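You operate a simulated robot arm through the tools that you are given. There is no shell and no other tool. Be economical: measure what you need, move in short steps, check, and stop when the job is done.

You run a simulated two-armed robot. Do the job below in one go: nothing can be reset, and whatever is moved stays where it is left.

Task
Pick up the loose black wheel with one hand, pass it to the other hand and put it on the steel step.

The check looks at the end state, three seconds after you hand in, the way a careful person would. Anything else that was tipped, shoved, dropped, spilled or broken makes it a failure.

Robot
Two 7-joint arms with two-finger parallel grippers on one trunk, on a base that drives. Base frame: it is fixed to the floor where the robot stands at the start and does not move with it; the origin is under the middle of the robot, x ahead of it, y to its left, z up; the surface under the hand at the start is at about z = 800. Readings come in mm, rad, newtons and seconds.
The left shoulder is at the start at [52, 101, 1060], the right one opposite. With the tool pointing down near the work surface each hand reaches from about 240 to 540 mm from the robot's upright axis, wherever it stands, measured 20 degrees to its own side. Places, roughly: steel step (24x36 cm) [-1000, -140, 300]. Payload 2.4 kg a hand.
The TCP of each hand is the grasp point between the finger pads, 24 mm short of the fingertips. In the tool frame z runs along the fingers and y along their closing line. The gripper opens to 68 mm. The fingers are 17 mm wide and 10 mm thick; the gripper's body (40 by 70 mm) begins 41 mm behind the TCP.
Orientation is told as [roll, pitch, yaw] about the base's x, y, z axes, in that order, counted from this pose: with the fingers straight down and closing along the base's y, the tool's x points along the base's -x, its y along +y and its z along -z.

Tools
- The arms move only by the tool jog_arm. It takes "left_plan", "right_plan" or both (then of equal length, played together; a hand with none holds still); each is a list of rows, each a list of 7 numbers: the shift along the base's x, y, z in units of 500 mm (1.0 is 500 mm), then the turn, a rotation vector about the base's x, y, z in units of 45 degrees (1.0 is 45 degrees), then the opening, from 0 (shut) to 1 (fully open). In form: [[x, y, z, wx, wy, wz, gripper], ...]. A call has 1 to 20 rows; each row is the pose to reach, as a shift and turn from the pose commanded when the call began. A call with a number of a shift or a turn outside -1 to 1 is refused whole. Each row takes 0.2 s and may step no farther than 50 mm and 0.15 rad from the row before; otherwise, or with a gripper value out of range, the whole call is refused. Where a pose cannot be reached the arm comes as near as it can. A force on the tool above 40 N (or 10 N above the force at the start of the call, whichever is more), or a blocked arm, ends the call early, and 0.2 s more pass. The fingers move at their own pace (about 72 mm/s each) and stop on an object; they squeeze with about 42 N. The grip force told is the motor's: it shows also when the fingers shut on nothing. Time passes only in rows, and 0.2 s behind the last, so rows that repeat a pose let the fingers close. It gives the time, the measured TCP pose, the force on the tool (base axes), the opening and the grip force at its end, in the units of the frame above (readings bear some noise), with the torque about the TCP (base axes, N m) and any sound that the robot's microphone picked up.
- Cameras (640 x 400 px; columns grow to the right, rows downward): "scene" is now at [145.6, -5.6, 1231.8]; the picture's right is [-0.06, -1.00, 0.00], its down [-0.44, 0.03, -0.90] and it looks along [0.90, -0.06, -0.44] (base axes); focal length 239 px, centre (320, 200). "left" rides on the left gripper at [84, -11, -75] in its tool frame; the picture's right is [0.13, 0.99, 0.00], its down [-0.60, 0.08, -0.79] and it looks along [-0.79, 0.10, 0.61] (tool axes); focal length 251 px, centre (320, 200). "right" rides on the right gripper at [84, 11, -75] in its tool frame; the picture's right is [-0.13, 0.99, 0.00], its down [-0.60, -0.08, -0.79] and it looks along [-0.79, -0.10, 0.61] (tool axes); focal length 251 px, centre (320, 200). There is no depth. A picture from a camera that has moved, and an enlarged one, comes with that camera's place and axes in the base frame and with its lens.
- capture(camera): a new picture of that camera. No time passes.
- slide_trunk(by): slides the trunk up (or, below 0, down) by that many mm; the arms and the scene camera ride with it, the base frame stays. It gives what a move gives, with no picture.
- roll_base(legs): drives the robot by 1 to 6 legs, each [ahead, left, turn to the left] in mm, mm and rad, along the robot's own axes; the way and the turn of a leg run together, so that a leg with both is an arc; at most 1500 mm and 3.142 rad a leg. The arms and the cameras ride along, it lands a little off, and it stops where it bumps. It gives what a move gives.
- head_to(pan, tilt): turns the head with the scene camera to pan (to the left, within 1.501 rad either way) and tilt (down, from -0.506 to 1.204), counted from straight ahead of the robot. It gives what a move gives.
- close_up(camera, box): a new picture of the part [left, top, right, bottom] of that camera's present view, enlarged. No time passes.
- close_job(): hands the job in; it is judged then, once.

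Work in short steps. Places have to be worked out from the pictures, the camera data and where the tool is seen: move nearer, look again, correct. Check each grasp and each placing, and mend what went wrong. You have 120 turns and 88 pictures in all, those below and enlarged ones among them. Open the grippers and draw the arms clear of the work before you hand the job in, unless the task says otherwise; then end with one line.

The tools are called after "Emit:" as name(argument=value, ...) on one line, values as JSON. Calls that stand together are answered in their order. jog_arm: Moves the arms, as the interface text tells. Its arguments: {"type":"object","properties":{"left_plan":{"type":"array","items":{"type":"array","items":{"type":"number"}}},"right_plan":{"type":"array","items":{"type":"array","items":{"type":"number"}}}},"required":[]} The other tools are called the same way: slide_trunk (by) slides the trunk up or down; roll_base (legs) drives the base; head_to (pan, tilt) turns the head that bears the scene camera; capture (camera) takes a picture; close_up (camera, box) takes an enlarged picture of a part of a camera's view; close_job () hands the job in.

At the start:

```text
time_s: 0.0
left_eef_pos: [363.8, 88.5, 1130.8]
left_tcp_rot: [0.0, -0.002, 0.0]
left_wrist_force: [-0.6, 0.3, 0.1]
left_moment: [0.03, 0.02, 0.01]
left_gripper_width: 67.9
left_finger_force: 0.0
right_eef_pos: [400.7, -208.7, 1108.4]
right_tcp_rot: [0.0, 0.001, 0.0]
right_wrist_force: [0.2, -0.7, 0.6]
right_moment: [-0.03, -0.02, 0.0]
right_gripper_width: 67.8
right_finger_force: 0.2
trunk travel left (down, up): [-275.0, 574.0]
robot x, y, heading: [3.1, 0.7, -0.001]
head pan, tilt: [-0.065, 0.457]
```

scene: 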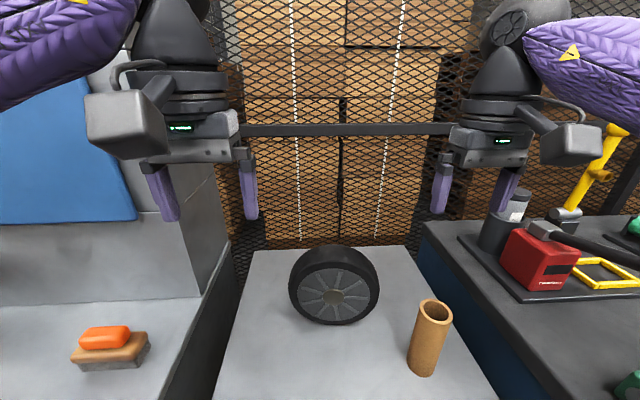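
right: 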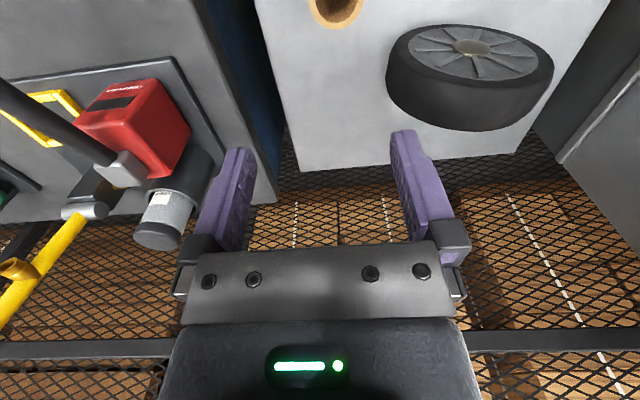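
left: 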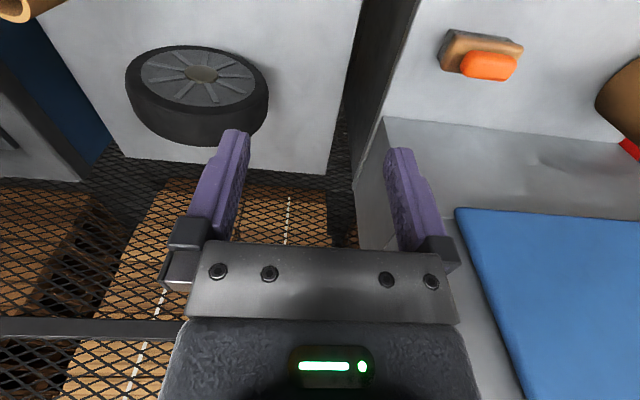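

The wheel seems to stand on edge on the grey table, about [470, -57], with its face towards the robot. I take a closer look before planning the grasp.

Emit:
close_up(camera="scene", box=[240, 220, 480, 390])

Emit:
close_up(camera="right", box=[340, 0, 600, 160])

Emit:
close_up(camera="left", box=[80, 20, 340, 180])

```text
2.35 times, centred on (360, 305) of scene
camera zoom: at [145.6, -5.6, 1231.8], right [-0.06, -1.0, 0.0], down [-0.44, 0.03, -0.9], along [0.9, -0.06, -0.44], focal length 563 px, centre (226, -47)
```

zoom: 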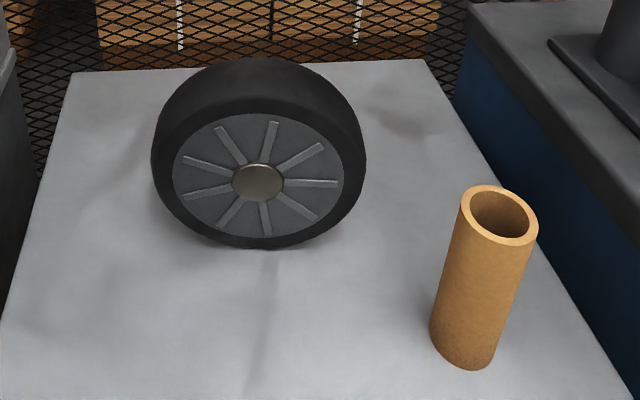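

```text
2.46 times, centred on (470, 80) of right
camera zoom: at [316.6, -198.5, 1183.7], right [0.13, 0.99, 0.0], down [0.6, -0.08, 0.79], along [0.79, -0.1, -0.61], focal length 619 px, centre (-49, 495)
```

zoom: 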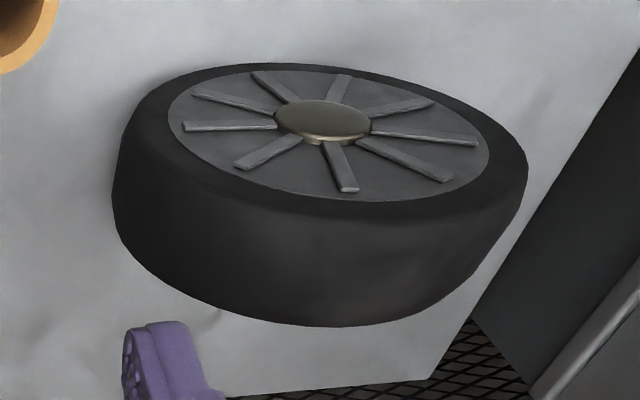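

```text
2.46 times, centred on (210, 100) of left
camera zoom: at [279.5, 78.4, 1207.0], right [-0.13, 0.99, 0.0], down [0.6, 0.08, 0.79], along [0.79, 0.1, -0.61], focal length 619 px, centre (591, 446)
```

zoom: 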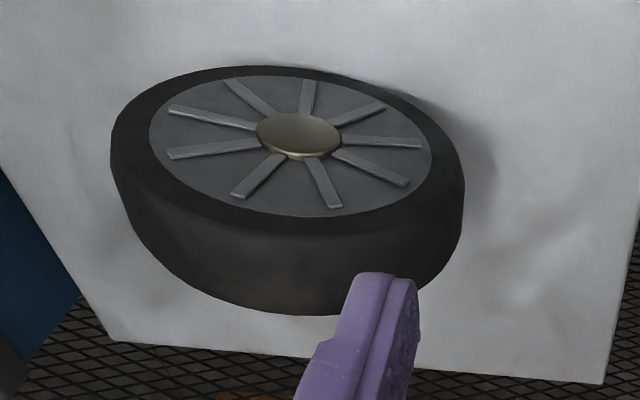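

The hub front sits at about [457, -51, 881], R ≈ 82 mm, thickness about 48 mm, axis near x (yawed about -0.1). I start turning the right hand by +90° so the fingers straddle the tyre, staying high.

Emit:
jog_arm(right_plan=[[0.013, 0.026, 0, 0, 0, 0.16, 1], [0.027, 0.052, 0, 0, 0, 0.32, 1], [0.04, 0.078, 0, 0, 0, 0.48, 1], [0.053, 0.105, 0, 0, 0, 0.64, 1], [0.067, 0.13, 0, 0, 0, 0.8, 1], [0.08, 0.157, 0, 0, 0, 0.95, 1]])

```text
time_s: 1.4
left_eef_pos: [363.3, 89.0, 1131.4]
left_tcp_rot: [0.0, 0.001, -0.002]
left_wrist_force: [0.3, 0.4, -0.5]
left_moment: [-0.01, 0.0, -0.03]
left_gripper_width: 68.0
left_finger_force: 0.1
right_eef_pos: [400.5, -112.2, 1090.5]
right_tcp_rot: [0.003, -0.001, 0.746]
right_wrist_force: [-0.6, -0.6, 0.0]
right_moment: [0.0, 0.0, 0.01]
right_gripper_width: 68.0
right_finger_force: 0.1
right hand out of reach, approached as far as the arm can: row 4, 5, 6
trunk travel left (down, up): [-275.0, 574.0]
robot x, y, heading: [0.7, 0.2, 0.0]
head pan, tilt: [-0.065, 0.457]
```

The right hand reached its limit at this height; raising the trunk gives the stated reach over the table. I raise it by 140 mm.

Emit:
slide_trunk(by=140)

```text
time_s: 3.1
left_eef_pos: [364.6, 89.4, 1269.4]
left_tcp_rot: [0.001, 0.0, 0.0]
left_wrist_force: [0.5, 0.6, 0.3]
left_moment: [0.02, -0.01, 0.02]
left_gripper_width: 68.0
left_finger_force: 0.1
right_eef_pos: [380.3, -113.5, 1255.0]
right_tcp_rot: [-0.05, -0.052, 0.746]
right_wrist_force: [0.0, -0.1, -0.4]
right_moment: [0.02, -0.02, -0.04]
right_gripper_width: 68.2
right_finger_force: 0.1
trunk travel left (down, up): [-415.0, 434.0]
robot x, y, heading: [-0.8, 2.4, 0.002]
head pan, tilt: [-0.065, 0.457]
```

Now I lower the right hand, finish the yaw and centre in y, staying back in x.

Emit:
jog_arm(right_plan=[[0, 0.02, -0.06, 0, 0, 0.15, 1], [0, 0.04, -0.12, 0, 0, 0.3, 1], [0, 0.06, -0.18, 0, 0, 0.45, 1], [0, 0.08, -0.24, 0, 0, 0.6, 1], [0, 0.1, -0.3, 0, 0, 0.75, 1], [0.02, 0.12, -0.36, 0, 0, 0.92, 1]])

```text
time_s: 4.5
left_eef_pos: [361.0, 91.4, 1271.0]
left_tcp_rot: [-0.002, -0.002, 0.0]
left_wrist_force: [-0.4, -0.4, 0.6]
left_moment: [-0.03, 0.0, 0.01]
left_gripper_width: 68.2
left_finger_force: 0.0
right_eef_pos: [286.7, -29.4, 1169.7]
right_tcp_rot: [-0.053, -0.052, 1.465]
right_wrist_force: [-1.6, 0.1, 0.0]
right_moment: [-0.02, -0.05, -0.02]
right_gripper_width: 67.6
right_finger_force: 0.0
right hand out of reach, approached as far as the arm can: row 1, 2, 3, 4, 5, 6
trunk travel left (down, up): [-415.0, 434.0]
robot x, y, heading: [-0.0, -2.3, 0.0]
head pan, tilt: [-0.065, 0.457]
```

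The arm drifted back; perhaps height is the limit. I try going lower and forward at this yaw while watching the report.

Emit:
jog_arm(right_plan=[[0.04, 0.0, -0.06, 0, 0, 0, 1], [0.08, 0.0, -0.12, 0, 0, 0, 1], [0.12, 0, -0.18, 0, 0, 0, 1], [0.18, 0, -0.22, 0, 0, 0, 1]])

Emit:
capture(camera="scene")

```text
time_s: 5.5
left_eef_pos: [363.7, 89.4, 1270.5]
left_tcp_rot: [0.0, 0.001, -0.002]
left_wrist_force: [0.2, -0.2, -0.2]
left_moment: [-0.02, 0.01, 0.0]
left_gripper_width: 68.2
left_finger_force: 0.0
right_eef_pos: [285.8, -42.9, 1140.1]
right_tcp_rot: [-0.049, -0.051, 1.465]
right_wrist_force: [0.1, 0.5, 0.2]
right_moment: [-0.01, -0.02, 0.01]
right_gripper_width: 68.1
right_finger_force: 0.1
right hand out of reach, approached as far as the arm can: row 1, 2, 3, 4
trunk travel left (down, up): [-415.0, 434.0]
robot x, y, heading: [-2.0, -1.7, 0.003]
head pan, tilt: [-0.065, 0.457]
```

```text
81 pictures are left
camera scene: at [121.2, -5.6, 1373.2], right [-0.06, -1.0, 0.0], down [-0.44, 0.03, -0.9], along [0.9, -0.06, -0.44], focal length 239 px, centre (320, 200)
```

scene: 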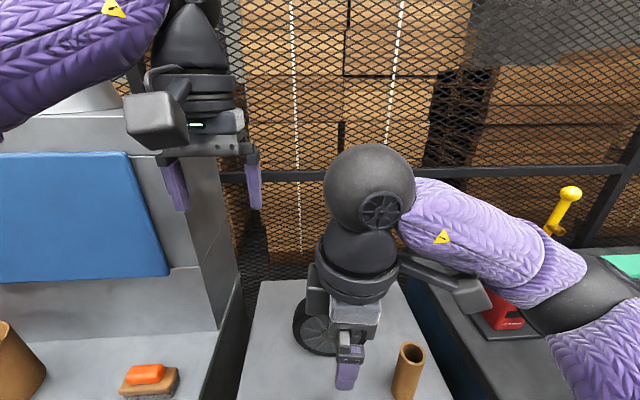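

Yaw +90° seems to run into a wrist limit. I turn back and will try yaw -90° instead, keeping high and off to the right.

Emit:
jog_arm(right_plan=[[0.02, -0.04, 0.02, 0, 0, -0.17, 1], [0.04, -0.08, 0.04, 0, 0, -0.34, 1], [0.06, -0.12, 0.06, 0, 0, -0.51, 1], [0.08, -0.16, 0.08, 0, 0, -0.68, 1], [0.1, -0.2, 0.08, 0, 0, -0.85, 1], [0.12, -0.2, 0.08, 0, 0, -1.0, 1]])

Emit:
jog_arm(right_plan=[[0.0, 0, 0.0, 0, 0, -0.17, 1], [0.0, 0, 0.0, 0, 0, -0.34, 1], [0.0, 0, 0, 0, 0, -0.51, 1], [0.0, 0, 0, 0, 0, -0.68, 1], [0.0, 0, 0, 0, 0, -0.85, 1], [0.0, 0, 0, 0, 0, -1.0, 1]])

```text
time_s: 6.9
left_eef_pos: [364.9, 90.4, 1271.2]
left_tcp_rot: [0.0, -0.001, 0.001]
left_wrist_force: [-0.8, -0.3, -0.2]
left_moment: [0.01, 0.03, 0.0]
left_gripper_width: 67.7
left_finger_force: 0.1
right_eef_pos: [345.4, -142.5, 1181.1]
right_tcp_rot: [-0.048, -0.054, 0.679]
right_wrist_force: [-0.3, 0.8, -0.2]
right_moment: [-0.02, 0.0, 0.02]
right_gripper_width: 68.0
right_finger_force: 0.1
trunk travel left (down, up): [-415.0, 434.0]
robot x, y, heading: [-0.7, 1.9, -0.003]
head pan, tilt: [-0.065, 0.457]
```

```text
time_s: 8.3
left_eef_pos: [363.0, 88.8, 1270.4]
left_tcp_rot: [0.001, 0.0, 0.001]
left_wrist_force: [-0.6, -0.8, 0.0]
left_moment: [-0.01, -0.01, -0.01]
left_gripper_width: 68.1
left_finger_force: 0.0
right_eef_pos: [342.9, -141.1, 1180.5]
right_tcp_rot: [-0.048, -0.055, -0.104]
right_wrist_force: [-0.2, 0.3, -0.3]
right_moment: [0.0, -0.03, 0.03]
right_gripper_width: 67.8
right_finger_force: 0.1
trunk travel left (down, up): [-415.0, 434.0]
robot x, y, heading: [1.1, -3.2, -0.003]
head pan, tilt: [-0.065, 0.457]
```

Yaw 0 is reached with no trouble. I continue to -1.0 rad while moving toward the wheel and down, and level the small tilt.

Emit:
jog_arm(right_plan=[[0.02, 0.0, -0.03, 0.01, 0.01, -0.17, 1], [0.04, 0.0, -0.06, 0.02, 0.02, -0.34, 1], [0.06, 0.02, -0.09, 0.03, 0.03, -0.51, 1], [0.08, 0.04, -0.12, 0.04, 0.04, -0.68, 1], [0.1, 0.06, -0.15, 0.05, 0.05, -0.85, 1], [0.12, 0.08, -0.18, 0.06, 0.06, -1.0, 1]])

```text
time_s: 9.7
left_eef_pos: [364.2, 89.4, 1271.2]
left_tcp_rot: [0.0, 0.0, 0.001]
left_wrist_force: [-1.5, 0.4, 0.2]
left_moment: [0.0, -0.03, 0.02]
left_gripper_width: 68.0
left_finger_force: 0.1
right_eef_pos: [405.2, -99.8, 1091.6]
right_tcp_rot: [-0.029, 0.009, -0.89]
right_wrist_force: [0.6, 0.8, 0.1]
right_moment: [0.0, -0.01, 0.01]
right_gripper_width: 68.0
right_finger_force: 0.1
trunk travel left (down, up): [-415.0, 434.0]
robot x, y, heading: [-0.3, -0.4, 0.001]
head pan, tilt: [-0.065, 0.457]
```

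No reach trouble this way. I continue to yaw -1.67 above the wheel.

Emit:
jog_arm(right_plan=[[0.02, 0.013, -0.01, 0.0, 0.0, -0.17, 1], [0.04, 0.026, -0.02, 0.0, 0.0, -0.34, 1], [0.06, 0.04, -0.03, 0.0, 0, -0.51, 1], [0.08, 0.053, -0.04, 0.0, 0, -0.68, 1], [0.1, 0.066, -0.05, 0.0, 0, -0.85, 1], [0.13, 0.08, -0.06, 0.0, 0, -0.99, 1]])

Emit:
capture(camera="right")

Emit:
capture(camera="scene")

```text
time_s: 11.1
left_eef_pos: [363.6, 89.2, 1270.4]
left_tcp_rot: [0.001, -0.001, 0.001]
left_wrist_force: [0.0, 0.4, 0.1]
left_moment: [-0.04, 0.04, 0.0]
left_gripper_width: 67.8
left_finger_force: 0.0
right_eef_pos: [468.0, -62.6, 1060.5]
right_tcp_rot: [-0.033, 0.009, -1.669]
right_wrist_force: [0.1, -0.9, -0.1]
right_moment: [0.02, 0.0, 0.0]
right_gripper_width: 67.9
right_finger_force: 0.1
trunk travel left (down, up): [-415.0, 434.0]
robot x, y, heading: [-0.5, 0.0, -0.002]
head pan, tilt: [-0.065, 0.457]
```

```text
80 pictures are left
camera right: at [491.2, 19.7, 1136.7], right [0.97, -0.23, -0.03], down [-0.11, -0.6, 0.79], along [-0.2, -0.77, -0.61], focal length 251 px, centre (320, 200)
```

right: 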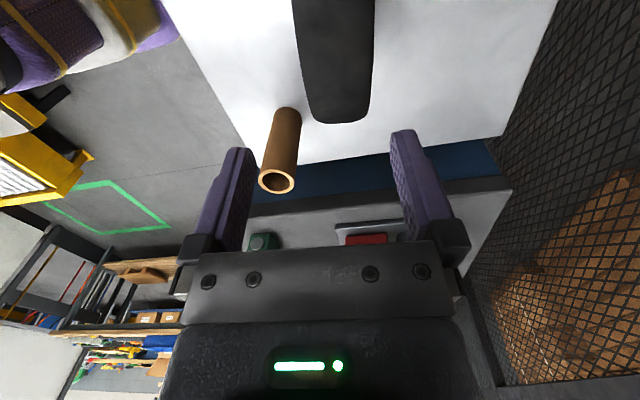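

```text
79 pictures are left
camera scene: at [121.3, -5.2, 1373.2], right [-0.06, -1.0, 0.0], down [-0.44, 0.03, -0.9], along [0.9, -0.06, -0.44], focal length 239 px, centre (320, 200)
```

scene: 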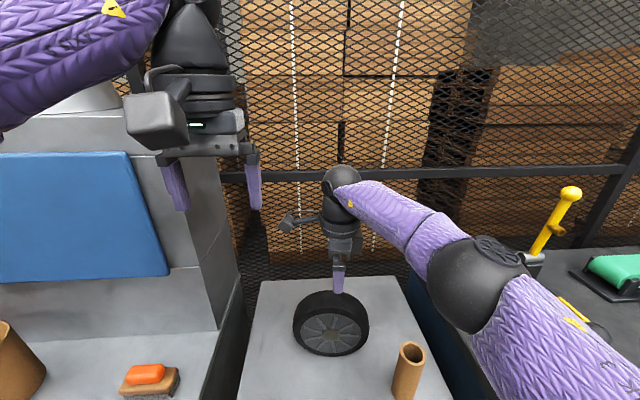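

The right hand can reach over the wheel this way. I zoom on the wheel between the fingers to measure its yaw and centre.

Emit:
close_up(camera="right", box=[220, 0, 460, 150])

```text
2.67 times, centred on (340, 75) of right
camera zoom: at [491.2, 19.7, 1136.7], right [0.97, -0.23, -0.03], down [-0.11, -0.6, 0.79], along [-0.2, -0.77, -0.61], focal length 670 px, centre (267, 533)
```

zoom: 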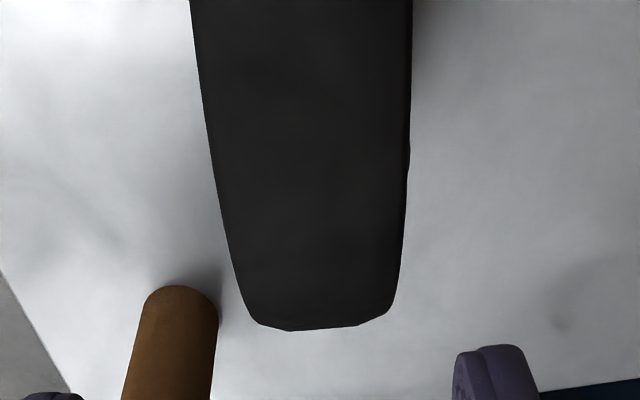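

The wheel centre-line passes (479, -53) with yaw about -0.13. I align over it and lower to z≈990 (fingertips just at 966), then check.

Emit:
jog_arm(right_plan=[[0.022, 0.016, 0, 0.03, 0, -0.04, 1], [0.022, 0.016, -0.05, 0.04, 0, -0.04, 1], [0.022, 0.016, -0.1, 0.04, 0, -0.04, 1], [0.022, 0.016, -0.13, 0.04, 0, -0.04, 1]])

Emit:
capture(camera="right")

Emit:
close_up(camera="scene", box=[260, 220, 420, 380])

```text
time_s: 12.1
left_eef_pos: [364.0, 89.5, 1271.9]
left_tcp_rot: [0.001, 0.0, 0.0]
left_wrist_force: [0.2, -0.3, -0.2]
left_moment: [0.03, 0.02, 0.01]
left_gripper_width: 68.5
left_finger_force: 0.1
right_eef_pos: [478.2, -54.1, 996.7]
right_tcp_rot: [-0.032, 0.04, -1.696]
right_wrist_force: [0.8, 0.1, -0.5]
right_moment: [-0.03, -0.02, 0.01]
right_gripper_width: 68.0
right_finger_force: 0.0
trunk travel left (down, up): [-415.0, 434.0]
robot x, y, heading: [-3.5, -4.5, -0.002]
head pan, tilt: [-0.065, 0.457]
```

```text
77 pictures are left
camera right: at [503.7, 24.0, 1074.9], right [0.97, -0.25, -0.04], down [-0.13, -0.62, 0.77], along [-0.22, -0.74, -0.64], focal length 251 px, centre (320, 200)
```

right: 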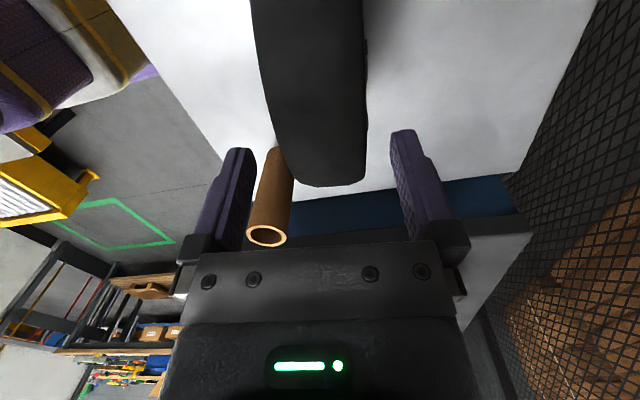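

```text
2.50 times, centred on (340, 300) of scene
camera zoom: at [121.3, -5.8, 1373.2], right [-0.06, -1.0, 0.0], down [-0.44, 0.03, -0.9], along [0.9, -0.06, -0.44], focal length 598 px, centre (270, -50)
```

zoom: 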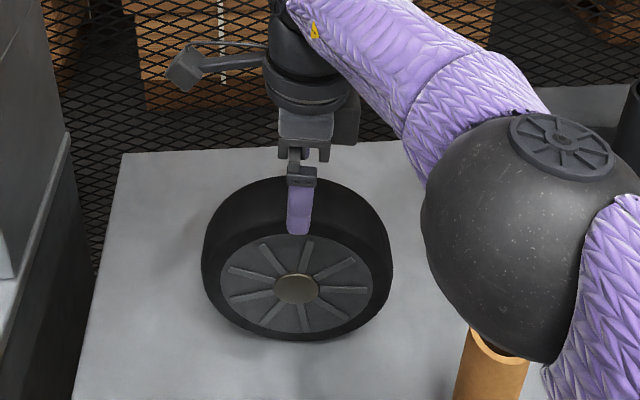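

The fingers straddle the tyre line. The right elbow hangs rather close above the cardboard tube, so I raise the trunk by 90 mm to gain elbow clearance before going lower.

Emit:
slide_trunk(by=90)

Emit:
jog_arm(right_plan=[[0.0, 0.0, -0.05, -0.03, -0.02, 0, 1], [0.0, 0.0, -0.1, -0.05, -0.04, 0, 1], [0.0, 0.0, -0.15, -0.05, -0.04, 0, 1], [0.0, 0.0, -0.18, -0.05, -0.04, 0, 1]])

Emit:
capture(camera="scene")

Emit:
capture(camera="right")

```text
time_s: 13.3
left_eef_pos: [365.3, 89.2, 1360.6]
left_tcp_rot: [0.0, 0.001, 0.0]
left_wrist_force: [0.2, 0.0, 0.1]
left_moment: [0.0, 0.01, -0.01]
left_gripper_width: 68.0
left_finger_force: 0.0
right_eef_pos: [478.4, -54.3, 1098.1]
right_tcp_rot: [-0.007, 0.043, -1.696]
right_wrist_force: [0.3, -0.3, 0.4]
right_moment: [0.01, 0.03, 0.02]
right_gripper_width: 68.0
right_finger_force: 0.0
trunk travel left (down, up): [-505.0, 344.0]
robot x, y, heading: [-1.0, -0.1, -0.006]
head pan, tilt: [-0.065, 0.457]
```

```text
time_s: 14.3
left_eef_pos: [364.1, 90.6, 1361.0]
left_tcp_rot: [-0.001, 0.0, -0.001]
left_wrist_force: [-0.3, 0.1, 0.2]
left_moment: [0.03, 0.03, -0.02]
left_gripper_width: 68.0
left_finger_force: 0.0
right_eef_pos: [467.0, -56.4, 1009.1]
right_tcp_rot: [0.029, 0.01, -1.697]
right_wrist_force: [-0.4, 0.4, -0.5]
right_moment: [0.0, 0.02, 0.02]
right_gripper_width: 67.9
right_finger_force: 0.0
right hand out of reach, approached as far as the arm can: row 3, 4
trunk travel left (down, up): [-505.0, 344.0]
robot x, y, heading: [-1.7, -1.5, -0.004]
head pan, tilt: [-0.065, 0.457]
```

```text
75 pictures are left
camera scene: at [111.6, -5.6, 1463.6], right [-0.06, -1.0, 0.0], down [-0.44, 0.03, -0.9], along [0.9, -0.06, -0.44], focal length 239 px, centre (320, 200)
```

scene: 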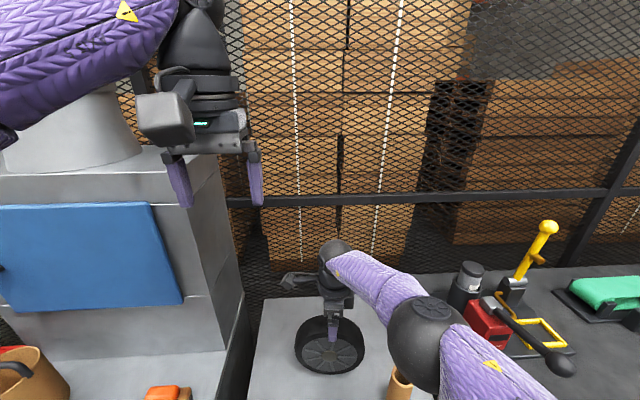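

```text
74 pictures are left
camera right: at [485.6, 24.4, 1085.0], right [0.97, -0.25, 0.03], down [-0.18, -0.59, 0.79], along [-0.18, -0.76, -0.62], focal length 251 px, centre (320, 200)
```

right: 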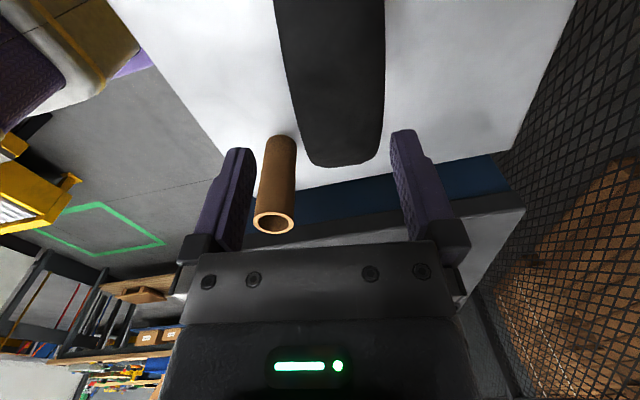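

The arm is now nearly straight (elbow is in fact high, about z 1150, well above the tube), so the extra trunk height hurts. I'll look down in front of the base to see whether driving forward a bit is possible.

Emit:
head_to(pan=0, tilt=1.2)

Emit:
capture(camera="scene")

```text
time_s: 15.4
left_eef_pos: [363.9, 88.9, 1360.5]
left_tcp_rot: [0.0, 0.001, 0.001]
left_wrist_force: [-0.4, 0.7, 0.3]
left_moment: [-0.01, -0.01, -0.01]
left_gripper_width: 67.9
left_finger_force: 0.1
right_eef_pos: [465.7, -57.3, 1009.6]
right_tcp_rot: [0.029, 0.008, -1.697]
right_wrist_force: [-0.8, -0.8, -0.5]
right_moment: [-0.02, 0.0, 0.01]
right_gripper_width: 68.2
right_finger_force: 0.0
trunk travel left (down, up): [-505.0, 344.0]
robot x, y, heading: [-1.2, 0.4, -0.001]
head pan, tilt: [0.0, 1.201]
```

```text
73 pictures are left
camera scene: at [76.0, 0.3, 1406.1], right [0.0, -1.0, 0.0], down [-0.93, 0.0, -0.36], along [0.36, 0.0, -0.93], focal length 239 px, centre (320, 200)
```

scene: 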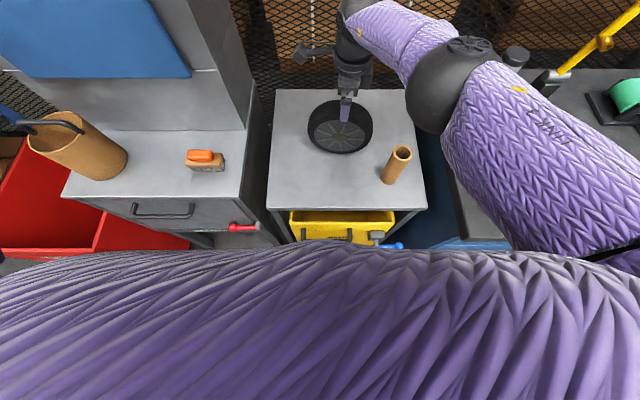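

The table's drawer handles reach to x≈216, so no driving forward. Instead I put the shoulder level with the wrist: hand up 160, then trunk down 150.

Emit:
jog_arm(right_plan=[[0.0, 0.0, 0.08, 0, 0, 0, 1], [0.0, 0.0, 0.16, 0, 0, 0, 1], [0.01, 0.0, 0.24, 0, -0.02, 0, 1], [0.02, 0.0, 0.32, 0, -0.03, 0, 1]])

Emit:
slide_trunk(by=-150)

Emit:
capture(camera="right")

```text
time_s: 16.4
left_eef_pos: [362.8, 89.8, 1360.8]
left_tcp_rot: [0.0, -0.001, 0.0]
left_wrist_force: [0.4, 0.0, 0.2]
left_moment: [-0.01, -0.01, 0.02]
left_gripper_width: 67.8
left_finger_force: 0.1
right_eef_pos: [475.6, -57.3, 1170.7]
right_tcp_rot: [0.053, 0.01, -1.697]
right_wrist_force: [0.4, 0.2, -0.3]
right_moment: [0.01, 0.02, 0.01]
right_gripper_width: 68.0
right_finger_force: 0.2
trunk travel left (down, up): [-505.0, 344.0]
robot x, y, heading: [-2.9, -2.4, 0.002]
head pan, tilt: [0.0, 1.201]
```

```text
time_s: 18.2
left_eef_pos: [363.3, 89.8, 1211.3]
left_tcp_rot: [-0.001, -0.001, 0.001]
left_wrist_force: [-0.9, 0.4, 0.6]
left_moment: [-0.05, 0.02, 0.0]
left_gripper_width: 68.2
left_finger_force: 0.0
right_eef_pos: [476.2, -56.6, 1020.3]
right_tcp_rot: [0.052, 0.012, -1.695]
right_wrist_force: [0.4, -0.4, 0.2]
right_moment: [0.02, 0.0, 0.01]
right_gripper_width: 67.9
right_finger_force: 0.1
trunk travel left (down, up): [-355.0, 495.0]
robot x, y, heading: [1.0, -1.8, -0.001]
head pan, tilt: [0.0, 1.201]
```

```text
72 pictures are left
camera right: at [493.8, 24.5, 1096.5], right [0.97, -0.25, 0.05], down [-0.2, -0.59, 0.78], along [-0.17, -0.76, -0.62], focal length 251 px, centre (320, 200)
```

right: 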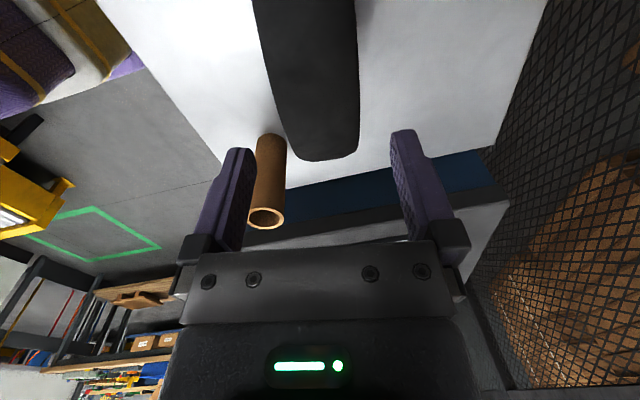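

Wrist is at shoulder level now. I level the 0.05 rad tilt, shift 3 mm in x, lower to about z 985 and check.

Emit:
jog_arm(right_plan=[[0.006, 0.003, -0.03, -0.01, 0.066, 0, 1], [0.006, 0.003, -0.07, -0.015, 0.066, 0, 1]])

Emit:
capture(camera="right")

Emit:
close_up(camera="scene", box=[260, 0, 440, 180])

```text
time_s: 18.8
left_eef_pos: [364.7, 89.8, 1211.0]
left_tcp_rot: [0.0, -0.001, 0.0]
left_wrist_force: [-0.3, -0.1, -0.5]
left_moment: [-0.01, -0.02, -0.04]
left_gripper_width: 68.2
left_finger_force: 0.1
right_eef_pos: [480.1, -54.2, 983.8]
right_tcp_rot: [0.002, -0.005, -1.695]
right_wrist_force: [0.2, -0.1, 0.1]
right_moment: [-0.01, -0.01, 0.01]
right_gripper_width: 68.0
right_finger_force: 0.2
trunk travel left (down, up): [-355.0, 495.0]
robot x, y, heading: [0.2, 1.0, -0.002]
head pan, tilt: [0.0, 1.201]
```

```text
71 pictures are left
camera right: at [501.4, 27.3, 1059.2], right [0.97, -0.25, 0.0], down [-0.15, -0.58, 0.8], along [-0.2, -0.77, -0.6], focal length 251 px, centre (320, 200)
```

right: 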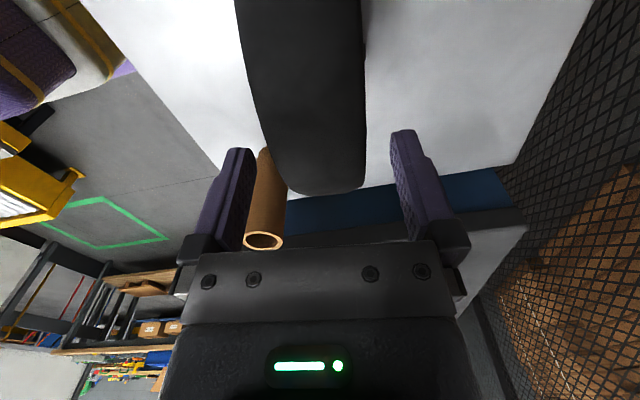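

```text
2.22 times, centred on (350, 90) of scene
camera zoom: at [94.6, 0.4, 1255.2], right [0.0, -1.0, 0.0], down [-0.93, 0.0, -0.36], along [0.36, 0.0, -0.93], focal length 532 px, centre (253, 444)
```

zoom: 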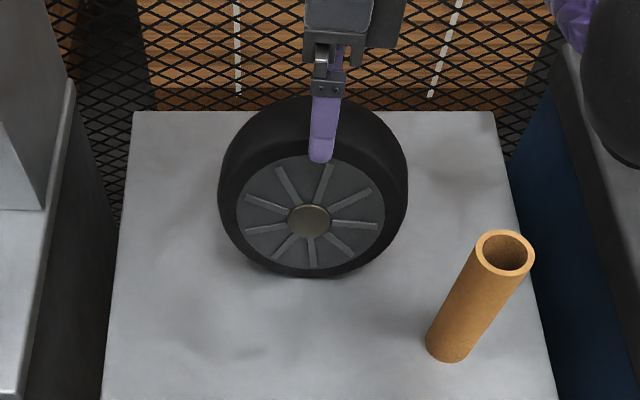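

The wheel's mid-plane lies near x 477.5 with yaw about -0.15, so I shift 2.5 mm, turn slightly and lower to z≈935.

Emit:
jog_arm(right_plan=[[-0.005, 0, -0.01, 0, 0, -0.03, 1], [-0.005, 0, -0.035, 0, 0, -0.03, 1], [-0.005, 0, -0.06, 0, 0, -0.03, 1], [-0.005, 0, -0.08, 0, 0, -0.03, 1], [-0.005, 0, -0.098, 0, 0, -0.03, 1]])

Emit:
close_up(camera="scene", box=[260, 0, 440, 180])

Emit:
capture(camera="right")

```text
time_s: 20.0
left_eef_pos: [363.7, 90.5, 1210.4]
left_tcp_rot: [-0.001, 0.0, 0.0]
left_wrist_force: [-0.2, 0.1, -0.6]
left_moment: [0.01, -0.02, 0.01]
left_gripper_width: 68.0
left_finger_force: 0.1
right_eef_pos: [477.4, -55.6, 934.7]
right_tcp_rot: [0.002, -0.007, -1.72]
right_wrist_force: [-1.1, 0.0, -0.1]
right_moment: [-0.01, 0.04, 0.01]
right_gripper_width: 68.4
right_finger_force: 0.0
trunk travel left (down, up): [-355.0, 495.0]
robot x, y, heading: [2.3, 0.0, 0.002]
head pan, tilt: [0.0, 1.201]
```

```text
2.22 times, centred on (350, 90) of scene
camera zoom: at [94.5, 0.3, 1255.2], right [0.0, -1.0, 0.0], down [-0.93, 0.0, -0.36], along [0.36, 0.0, -0.93], focal length 532 px, centre (253, 444)
```

zoom: 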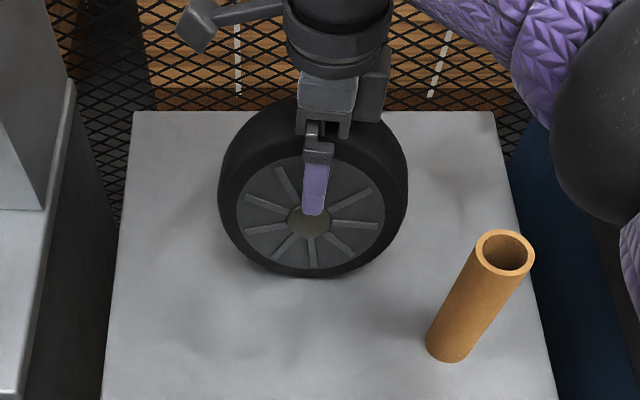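

```text
68 pictures are left
camera right: at [500.7, 26.7, 1009.9], right [0.96, -0.27, 0.0], down [-0.17, -0.58, 0.8], along [-0.22, -0.77, -0.6], focal length 251 px, centre (320, 200)
```

right: 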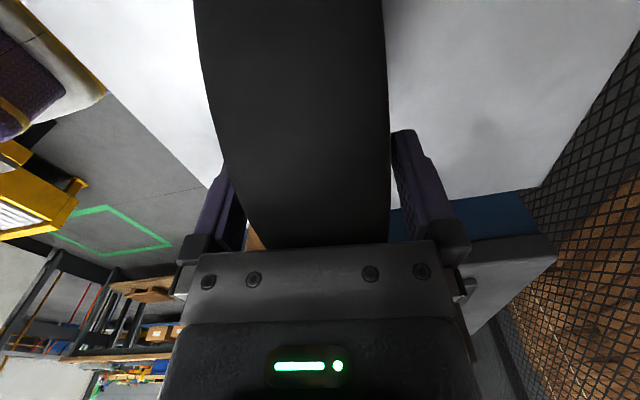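

Fingers straddle the tyre evenly, no contact. I close the gripper.

Emit:
jog_arm(right_plan=[[0, 0, 0, 0, 0, 0, 0.7], [0, 0, 0, 0, 0, 0, 0.4], [0, 0, 0, 0, 0, 0, 0], [0, 0, 0, 0, 0, 0, 0]])

```text
time_s: 21.0
left_eef_pos: [364.7, 88.2, 1210.6]
left_tcp_rot: [0.0, 0.001, 0.002]
left_wrist_force: [0.5, 0.3, -0.8]
left_moment: [-0.06, 0.01, 0.02]
left_gripper_width: 68.0
left_finger_force: 0.0
right_eef_pos: [478.8, -53.9, 935.0]
right_tcp_rot: [0.001, -0.007, -1.718]
right_wrist_force: [3.6, -0.7, 0.2]
right_moment: [-0.03, -0.27, 0.0]
right_gripper_width: 48.6
right_finger_force: 42.4
trunk travel left (down, up): [-355.0, 495.0]
robot x, y, heading: [-2.3, -0.4, -0.001]
head pan, tilt: [0.0, 1.201]
```

Gripped at 48.6 mm. Lift 100 mm slowly and check the weight and hang.

Emit:
jog_arm(right_plan=[[0, 0, 0.02, 0, 0, 0, 0], [0, 0, 0.05, 0, 0, 0, 0], [0, 0, 0.09, 0, 0, 0, 0], [0, 0, 0.13, 0, 0, 0, 0], [0, 0, 0.17, 0, 0, 0, 0], [0, 0, 0.2, 0, 0, 0, 0]])

Emit:
capture(camera="scene")

```text
time_s: 22.4
left_eef_pos: [364.6, 89.0, 1210.7]
left_tcp_rot: [-0.001, 0.0, -0.001]
left_wrist_force: [0.5, -0.4, 0.4]
left_moment: [0.01, 0.02, -0.02]
left_gripper_width: 68.1
left_finger_force: 0.0
right_eef_pos: [475.9, -54.8, 1034.4]
right_tcp_rot: [0.004, -0.007, -1.719]
right_wrist_force: [0.3, -0.2, -4.6]
right_moment: [-0.02, -0.02, 0.02]
right_gripper_width: 48.4
right_finger_force: 41.9
trunk travel left (down, up): [-355.0, 495.0]
robot x, y, heading: [-0.7, -5.4, 0.0]
head pan, tilt: [0.0, 1.201]
```

```text
67 pictures are left
camera scene: at [94.7, 0.3, 1255.1], right [0.0, -1.0, 0.0], down [-0.93, 0.0, -0.36], along [0.36, 0.0, -0.93], focal length 239 px, centre (320, 200)
```

scene: 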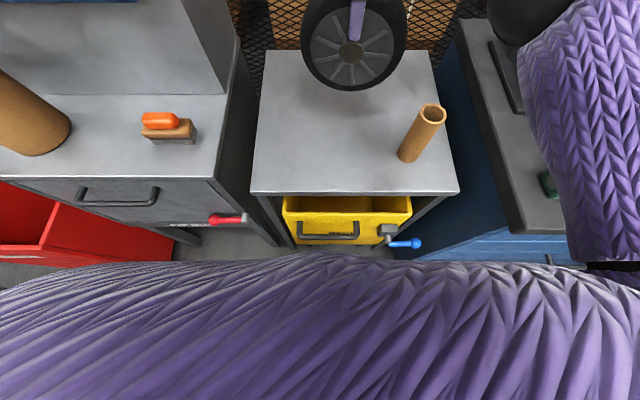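

The wheel is held firmly (≈0.47 kg). Plan: right hand holds it from the right side (fingers pointing +y), left hand grips from the left side. First move the left hand outward with yaw +, and bring the wheel back and up.

Emit:
jog_arm(left_plan=[[-0.01, 0.04, -0.01, 0, 0, 0.16, 1], [-0.02, 0.08, -0.02, 0, 0, 0.32, 1], [-0.03, 0.12, -0.03, 0, 0, 0.48, 1], [-0.04, 0.16, -0.04, 0, 0, 0.64, 1], [-0.05, 0.2, -0.05, 0, 0, 0.8, 1], [-0.06, 0.24, -0.06, 0, 0, 0.96, 1]], right_plan=[[-0.0, 0, 0.03, 0, 0, 0.03, 0], [-0.03, 0, 0.07, 0, 0, 0.06, 0], [-0.06, 0, 0.11, 0, 0, 0.09, 0], [-0.09, 0, 0.15, 0, 0, 0.12, 0], [-0.12, 0, 0.19, 0, 0, 0.15, 0], [-0.15, 0, 0.22, 0, 0, 0.19, 0]])

```text
time_s: 23.8
left_eef_pos: [334.0, 210.9, 1180.9]
left_tcp_rot: [-0.001, 0.0, 0.758]
left_wrist_force: [-0.3, -0.2, -0.2]
left_moment: [-0.03, -0.01, -0.05]
left_gripper_width: 68.3
left_finger_force: 0.0
right_eef_pos: [402.0, -54.8, 1145.5]
right_tcp_rot: [0.002, -0.007, -1.572]
right_wrist_force: [0.0, -0.5, -4.7]
right_moment: [0.04, 0.02, -0.03]
right_gripper_width: 48.2
right_finger_force: 42.3
trunk travel left (down, up): [-355.0, 495.0]
robot x, y, heading: [-1.5, 1.5, 0.002]
head pan, tilt: [0.0, 1.201]
```

Both moves worked. Now finish the left yaw and roll the right hand 43° so the wheel swings towards the left.

Emit:
jog_arm(left_plan=[[0, 0.0, 0, 0, 0, 0.17, 1], [0, 0.0, 0, 0, 0, 0.34, 1], [0, 0, 0, 0, 0, 0.51, 1], [0, 0, 0, 0, 0, 0.68, 1], [0, 0, 0, 0, 0, 0.85, 1], [0, 0, 0, 0, 0, 1.0, 1]], right_plan=[[-0.01, -0.01, 0.0, 0.16, 0, 0, 0], [-0.02, -0.02, 0, 0.32, 0, 0, 0], [-0.03, -0.03, 0, 0.48, 0, 0, 0], [-0.04, -0.03, 0, 0.64, 0, 0, 0], [-0.05, -0.03, 0, 0.8, 0, 0, 0], [-0.06, -0.03, 0, 0.96, 0, 0, 0]])

```text
time_s: 25.2
left_eef_pos: [334.6, 209.0, 1180.0]
left_tcp_rot: [-0.001, 0.0, 1.544]
left_wrist_force: [0.9, 0.0, -0.4]
left_moment: [-0.01, -0.03, 0.02]
left_gripper_width: 68.1
left_finger_force: 0.1
right_eef_pos: [373.0, -70.1, 1145.6]
right_tcp_rot: [0.003, 0.748, -1.571]
right_wrist_force: [-0.3, 0.6, -3.6]
right_moment: [-0.16, -0.01, -0.03]
right_gripper_width: 48.0
right_finger_force: 42.3
trunk travel left (down, up): [-355.0, 495.0]
robot x, y, heading: [0.7, 1.4, 0.002]
head pan, tilt: [0.0, 1.201]
```

Right roll of 43° reached. Right stays there; now I roll the left hand towards pointing at -y, keeping it outward.

Emit:
jog_arm(left_plan=[[0, 0.0, 0, -0.16, 0, 0, 1], [0, 0.01, 0, -0.32, 0, 0, 1], [0, 0.02, 0, -0.48, 0, 0, 1], [0, 0.03, 0, -0.64, 0, 0, 1], [0, 0.03, 0, -0.8, 0, 0, 1], [0, 0.03, 0, -0.96, 0, 0, 1]])

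Emit:
jog_arm(left_plan=[[0, 0.0, 0, -0.16, 0, 0, 1], [0, 0.0, 0, -0.32, 0, 0, 1], [0, 0, 0, -0.48, 0, 0, 1], [0, 0, 0, -0.64, 0, 0, 1], [0, 0, 0, -0.8, 0, 0, 1], [0, 0, 0, -0.96, 0, 0, 1]])

Emit:
head_to(pan=0, tilt=0.4)

Emit:
capture(camera="scene")

```text
time_s: 26.6
left_eef_pos: [333.8, 225.3, 1179.9]
left_tcp_rot: [-0.029, 0.756, 1.528]
left_wrist_force: [-0.7, -0.1, 0.6]
left_moment: [0.06, -0.01, -0.02]
left_gripper_width: 67.9
left_finger_force: 0.0
right_eef_pos: [372.2, -71.0, 1145.9]
right_tcp_rot: [0.003, 0.748, -1.572]
right_wrist_force: [-0.7, -0.3, -4.5]
right_moment: [-0.13, -0.01, -0.01]
right_gripper_width: 48.2
right_finger_force: 42.4
trunk travel left (down, up): [-355.0, 495.0]
robot x, y, heading: [-1.0, 2.5, 0.0]
head pan, tilt: [0.0, 1.201]
```

```text
time_s: 28.0
left_eef_pos: [334.3, 224.2, 1181.5]
left_tcp_rot: [-0.471, 1.502, 1.099]
left_wrist_force: [0.8, 0.0, 0.9]
left_moment: [-0.01, -0.02, -0.03]
left_gripper_width: 68.2
left_finger_force: 0.0
right_eef_pos: [372.6, -69.3, 1144.5]
right_tcp_rot: [0.002, 0.747, -1.571]
right_wrist_force: [-0.1, -0.2, -3.9]
right_moment: [-0.14, 0.02, 0.02]
right_gripper_width: 48.3
right_finger_force: 41.6
trunk travel left (down, up): [-355.0, 495.0]
robot x, y, heading: [-3.4, -4.5, -0.001]
head pan, tilt: [0.0, 1.201]
```

```text
time_s: 29.1
left_eef_pos: [333.6, 224.8, 1179.7]
left_tcp_rot: [-0.448, 1.5, 1.12]
left_wrist_force: [-0.3, 0.4, -0.1]
left_moment: [0.04, -0.04, 0.0]
left_gripper_width: 68.1
left_finger_force: 0.1
right_eef_pos: [372.7, -70.4, 1144.3]
right_tcp_rot: [0.001, 0.747, -1.568]
right_wrist_force: [-0.7, 1.2, -4.5]
right_moment: [-0.14, -0.05, -0.01]
right_gripper_width: 48.0
right_finger_force: 41.4
trunk travel left (down, up): [-355.0, 495.0]
robot x, y, heading: [2.6, 0.2, 0.0]
head pan, tilt: [0.0, 0.4]
```

```text
66 pictures are left
camera scene: at [131.4, 0.4, 1317.9], right [0.0, -1.0, 0.0], down [-0.39, 0.0, -0.92], along [0.92, 0.0, -0.39], focal length 239 px, centre (320, 200)
```

scene: 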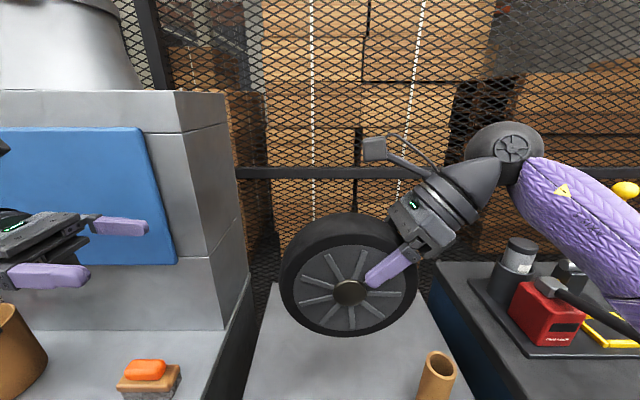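

Left hand points at -y with its closing line along x. Wheel centre should be at about [373, -33, 1105]. I align the left hand in x, z at y≈140 and check.

Emit:
jog_arm(left_plan=[[0.02, -0.02, -0.04, -0.04, 0, 0, 1], [0.04, -0.05, -0.08, -0.08, 0, 0, 1], [0.06, -0.1, -0.12, -0.08, 0, 0, 1], [0.078, -0.16, -0.15, -0.08, 0, 0, 1]])

Emit:
capture(camera="left")

Emit:
capture(camera="scene")

```text
time_s: 30.1
left_eef_pos: [373.4, 144.7, 1104.5]
left_tcp_rot: [-1.561, 1.541, 0.01]
left_wrist_force: [-0.5, 0.1, 0.8]
left_moment: [0.01, -0.04, 0.05]
left_gripper_width: 67.7
left_finger_force: 0.1
right_eef_pos: [372.2, -70.2, 1145.3]
right_tcp_rot: [0.003, 0.748, -1.571]
right_wrist_force: [0.0, 1.2, -4.2]
right_moment: [-0.18, 0.0, 0.01]
right_gripper_width: 48.4
right_finger_force: 41.9
trunk travel left (down, up): [-355.0, 495.0]
robot x, y, heading: [2.4, -0.1, 0.002]
head pan, tilt: [0.0, 0.4]
```

```text
65 pictures are left
camera left: at [381.0, 220.0, 1190.8], right [-1.0, 0.0, 0.1], down [-0.06, 0.79, -0.61], along [-0.08, -0.61, -0.79], focal length 251 px, centre (320, 200)
```

left: 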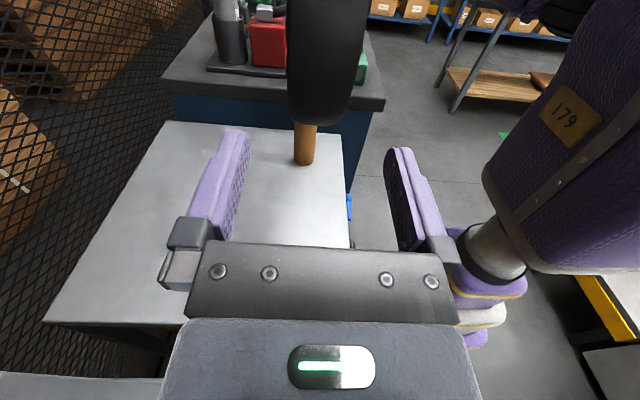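

```text
64 pictures are left
camera scene: at [131.6, 0.2, 1317.9], right [0.0, -1.0, 0.0], down [-0.39, 0.0, -0.92], along [0.92, 0.0, -0.39], focal length 239 px, centre (320, 200)
```

scene: 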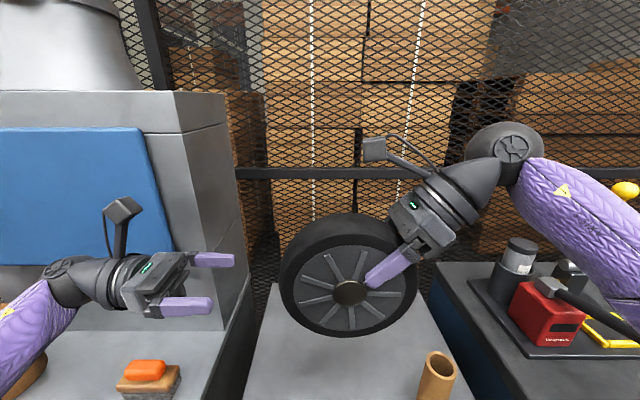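

Wheel centre confirmed at about [371, -33, 1107]. I slide the left fingers over the rim to y≈27.

Emit:
jog_arm(left_plan=[[-0.004, -0.06, 0.002, 0, 0, 0, 1], [-0.004, -0.11, 0.003, 0, 0, 0, 1], [-0.004, -0.15, 0.003, 0, 0, 0, 1], [-0.004, -0.19, 0.003, 0, 0, 0, 1], [-0.004, -0.22, 0.003, 0, 0, 0, 1], [-0.004, -0.235, 0.003, 0, 0, 0, 1]])

Emit:
capture(camera="left")

Emit:
close_up(camera="scene", box=[180, 160, 500, 360])

```text
time_s: 31.5
left_eef_pos: [369.6, 26.1, 1107.1]
left_tcp_rot: [-1.572, 1.541, -0.002]
left_wrist_force: [-0.1, 0.4, 0.6]
left_moment: [0.0, -0.02, 0.04]
left_gripper_width: 67.9
left_finger_force: 0.0
right_eef_pos: [371.8, -69.7, 1143.7]
right_tcp_rot: [0.003, 0.747, -1.572]
right_wrist_force: [-0.2, -0.6, -3.9]
right_moment: [-0.15, 0.0, 0.01]
right_gripper_width: 47.8
right_finger_force: 42.0
trunk travel left (down, up): [-355.0, 495.0]
robot x, y, heading: [3.6, 1.7, -0.001]
head pan, tilt: [0.0, 0.4]
```

```text
63 pictures are left
camera left: at [379.0, 101.6, 1192.1], right [-1.0, 0.0, 0.1], down [-0.06, 0.79, -0.61], along [-0.08, -0.61, -0.79], focal length 251 px, centre (320, 200)
```

left: 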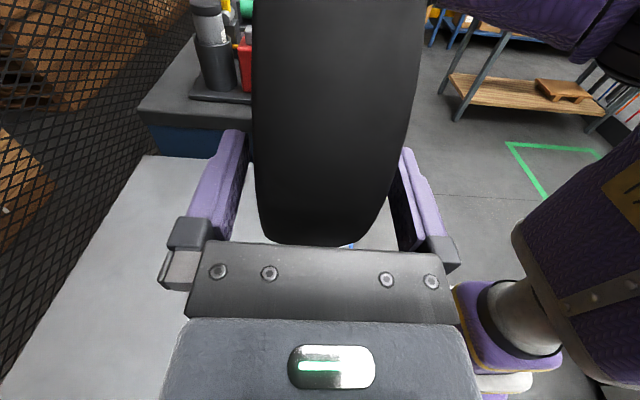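

```text
2.00 times, centred on (340, 260) of scene
camera zoom: at [131.4, 0.2, 1318.0], right [0.0, -1.0, 0.0], down [-0.39, 0.0, -0.92], along [0.92, 0.0, -0.39], focal length 479 px, centre (280, 80)
```

zoom: 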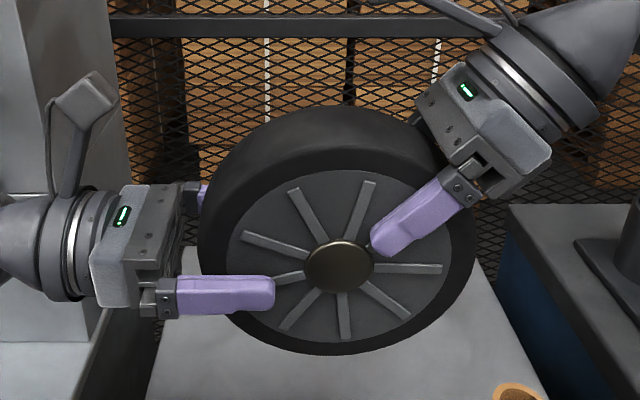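

Left fingers straddle the rim well. Close the left gripper.

Emit:
jog_arm(left_plan=[[0, 0, 0, 0, 0, 0, 0.7], [0, 0, 0, 0, 0, 0, 0.4], [0, 0, 0, 0, 0, 0, 0], [0, 0, 0, 0, 0, 0, 0]])

```text
time_s: 32.5
left_eef_pos: [371.0, 27.3, 1106.7]
left_tcp_rot: [-1.585, 1.541, -0.015]
left_wrist_force: [12.4, -8.3, 1.0]
left_moment: [0.15, 0.64, 1.1]
left_gripper_width: 48.2
left_finger_force: 42.7
right_eef_pos: [373.3, -71.0, 1143.7]
right_tcp_rot: [0.002, 0.748, -1.57]
right_wrist_force: [-10.7, 9.2, -6.5]
right_moment: [-0.09, -0.17, 0.01]
right_gripper_width: 48.4
right_finger_force: 42.2
trunk travel left (down, up): [-355.0, 495.0]
robot x, y, heading: [2.1, 0.6, 0.001]
head pan, tilt: [0.0, 0.4]
```

Both hands hold it (48 mm each). Open the right gripper, then withdraw it along its own axis, up and to the right.

Emit:
jog_arm(right_plan=[[0, 0, 0, 0, 0, 0, 0.5], [0, 0, 0, 0, 0, 0, 1], [0, 0, 0, 0, 0, 0, 1]])

Emit:
close_up(camera="scene", box=[180, 160, 500, 360])

Emit:
capture(camera="right")

```text
time_s: 33.3
left_eef_pos: [371.5, 27.1, 1106.5]
left_tcp_rot: [-1.554, 1.541, 0.018]
left_wrist_force: [0.9, 0.4, -0.3]
left_moment: [0.26, -0.02, 0.01]
left_gripper_width: 47.9
left_finger_force: 41.6
right_eef_pos: [372.3, -70.1, 1144.8]
right_tcp_rot: [0.003, 0.747, -1.571]
right_wrist_force: [-0.1, -0.6, 0.8]
right_moment: [0.03, 0.0, -0.01]
right_gripper_width: 67.9
right_finger_force: 0.1
trunk travel left (down, up): [-355.0, 495.0]
robot x, y, heading: [1.3, 0.9, 0.002]
head pan, tilt: [0.0, 0.4]
```

```text
2.00 times, centred on (340, 260) of scene
camera zoom: at [131.4, 0.3, 1318.0], right [0.0, -1.0, 0.0], down [-0.39, 0.0, -0.92], along [0.92, 0.0, -0.39], focal length 479 px, centre (280, 80)
```

zoom: 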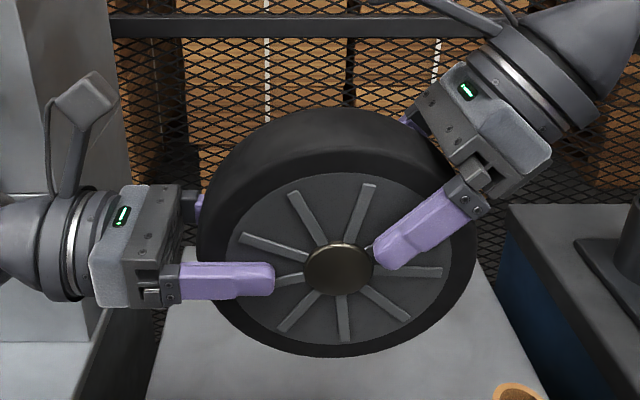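

```text
60 pictures are left
camera right: at [383.6, -60.4, 1257.7], right [0.99, -0.1, -0.09], down [-0.08, -0.98, 0.17], along [-0.1, -0.16, -0.98], focal length 251 px, centre (320, 200)
```

right: 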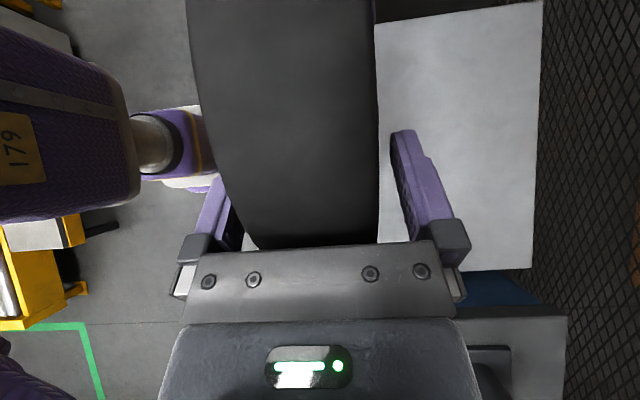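

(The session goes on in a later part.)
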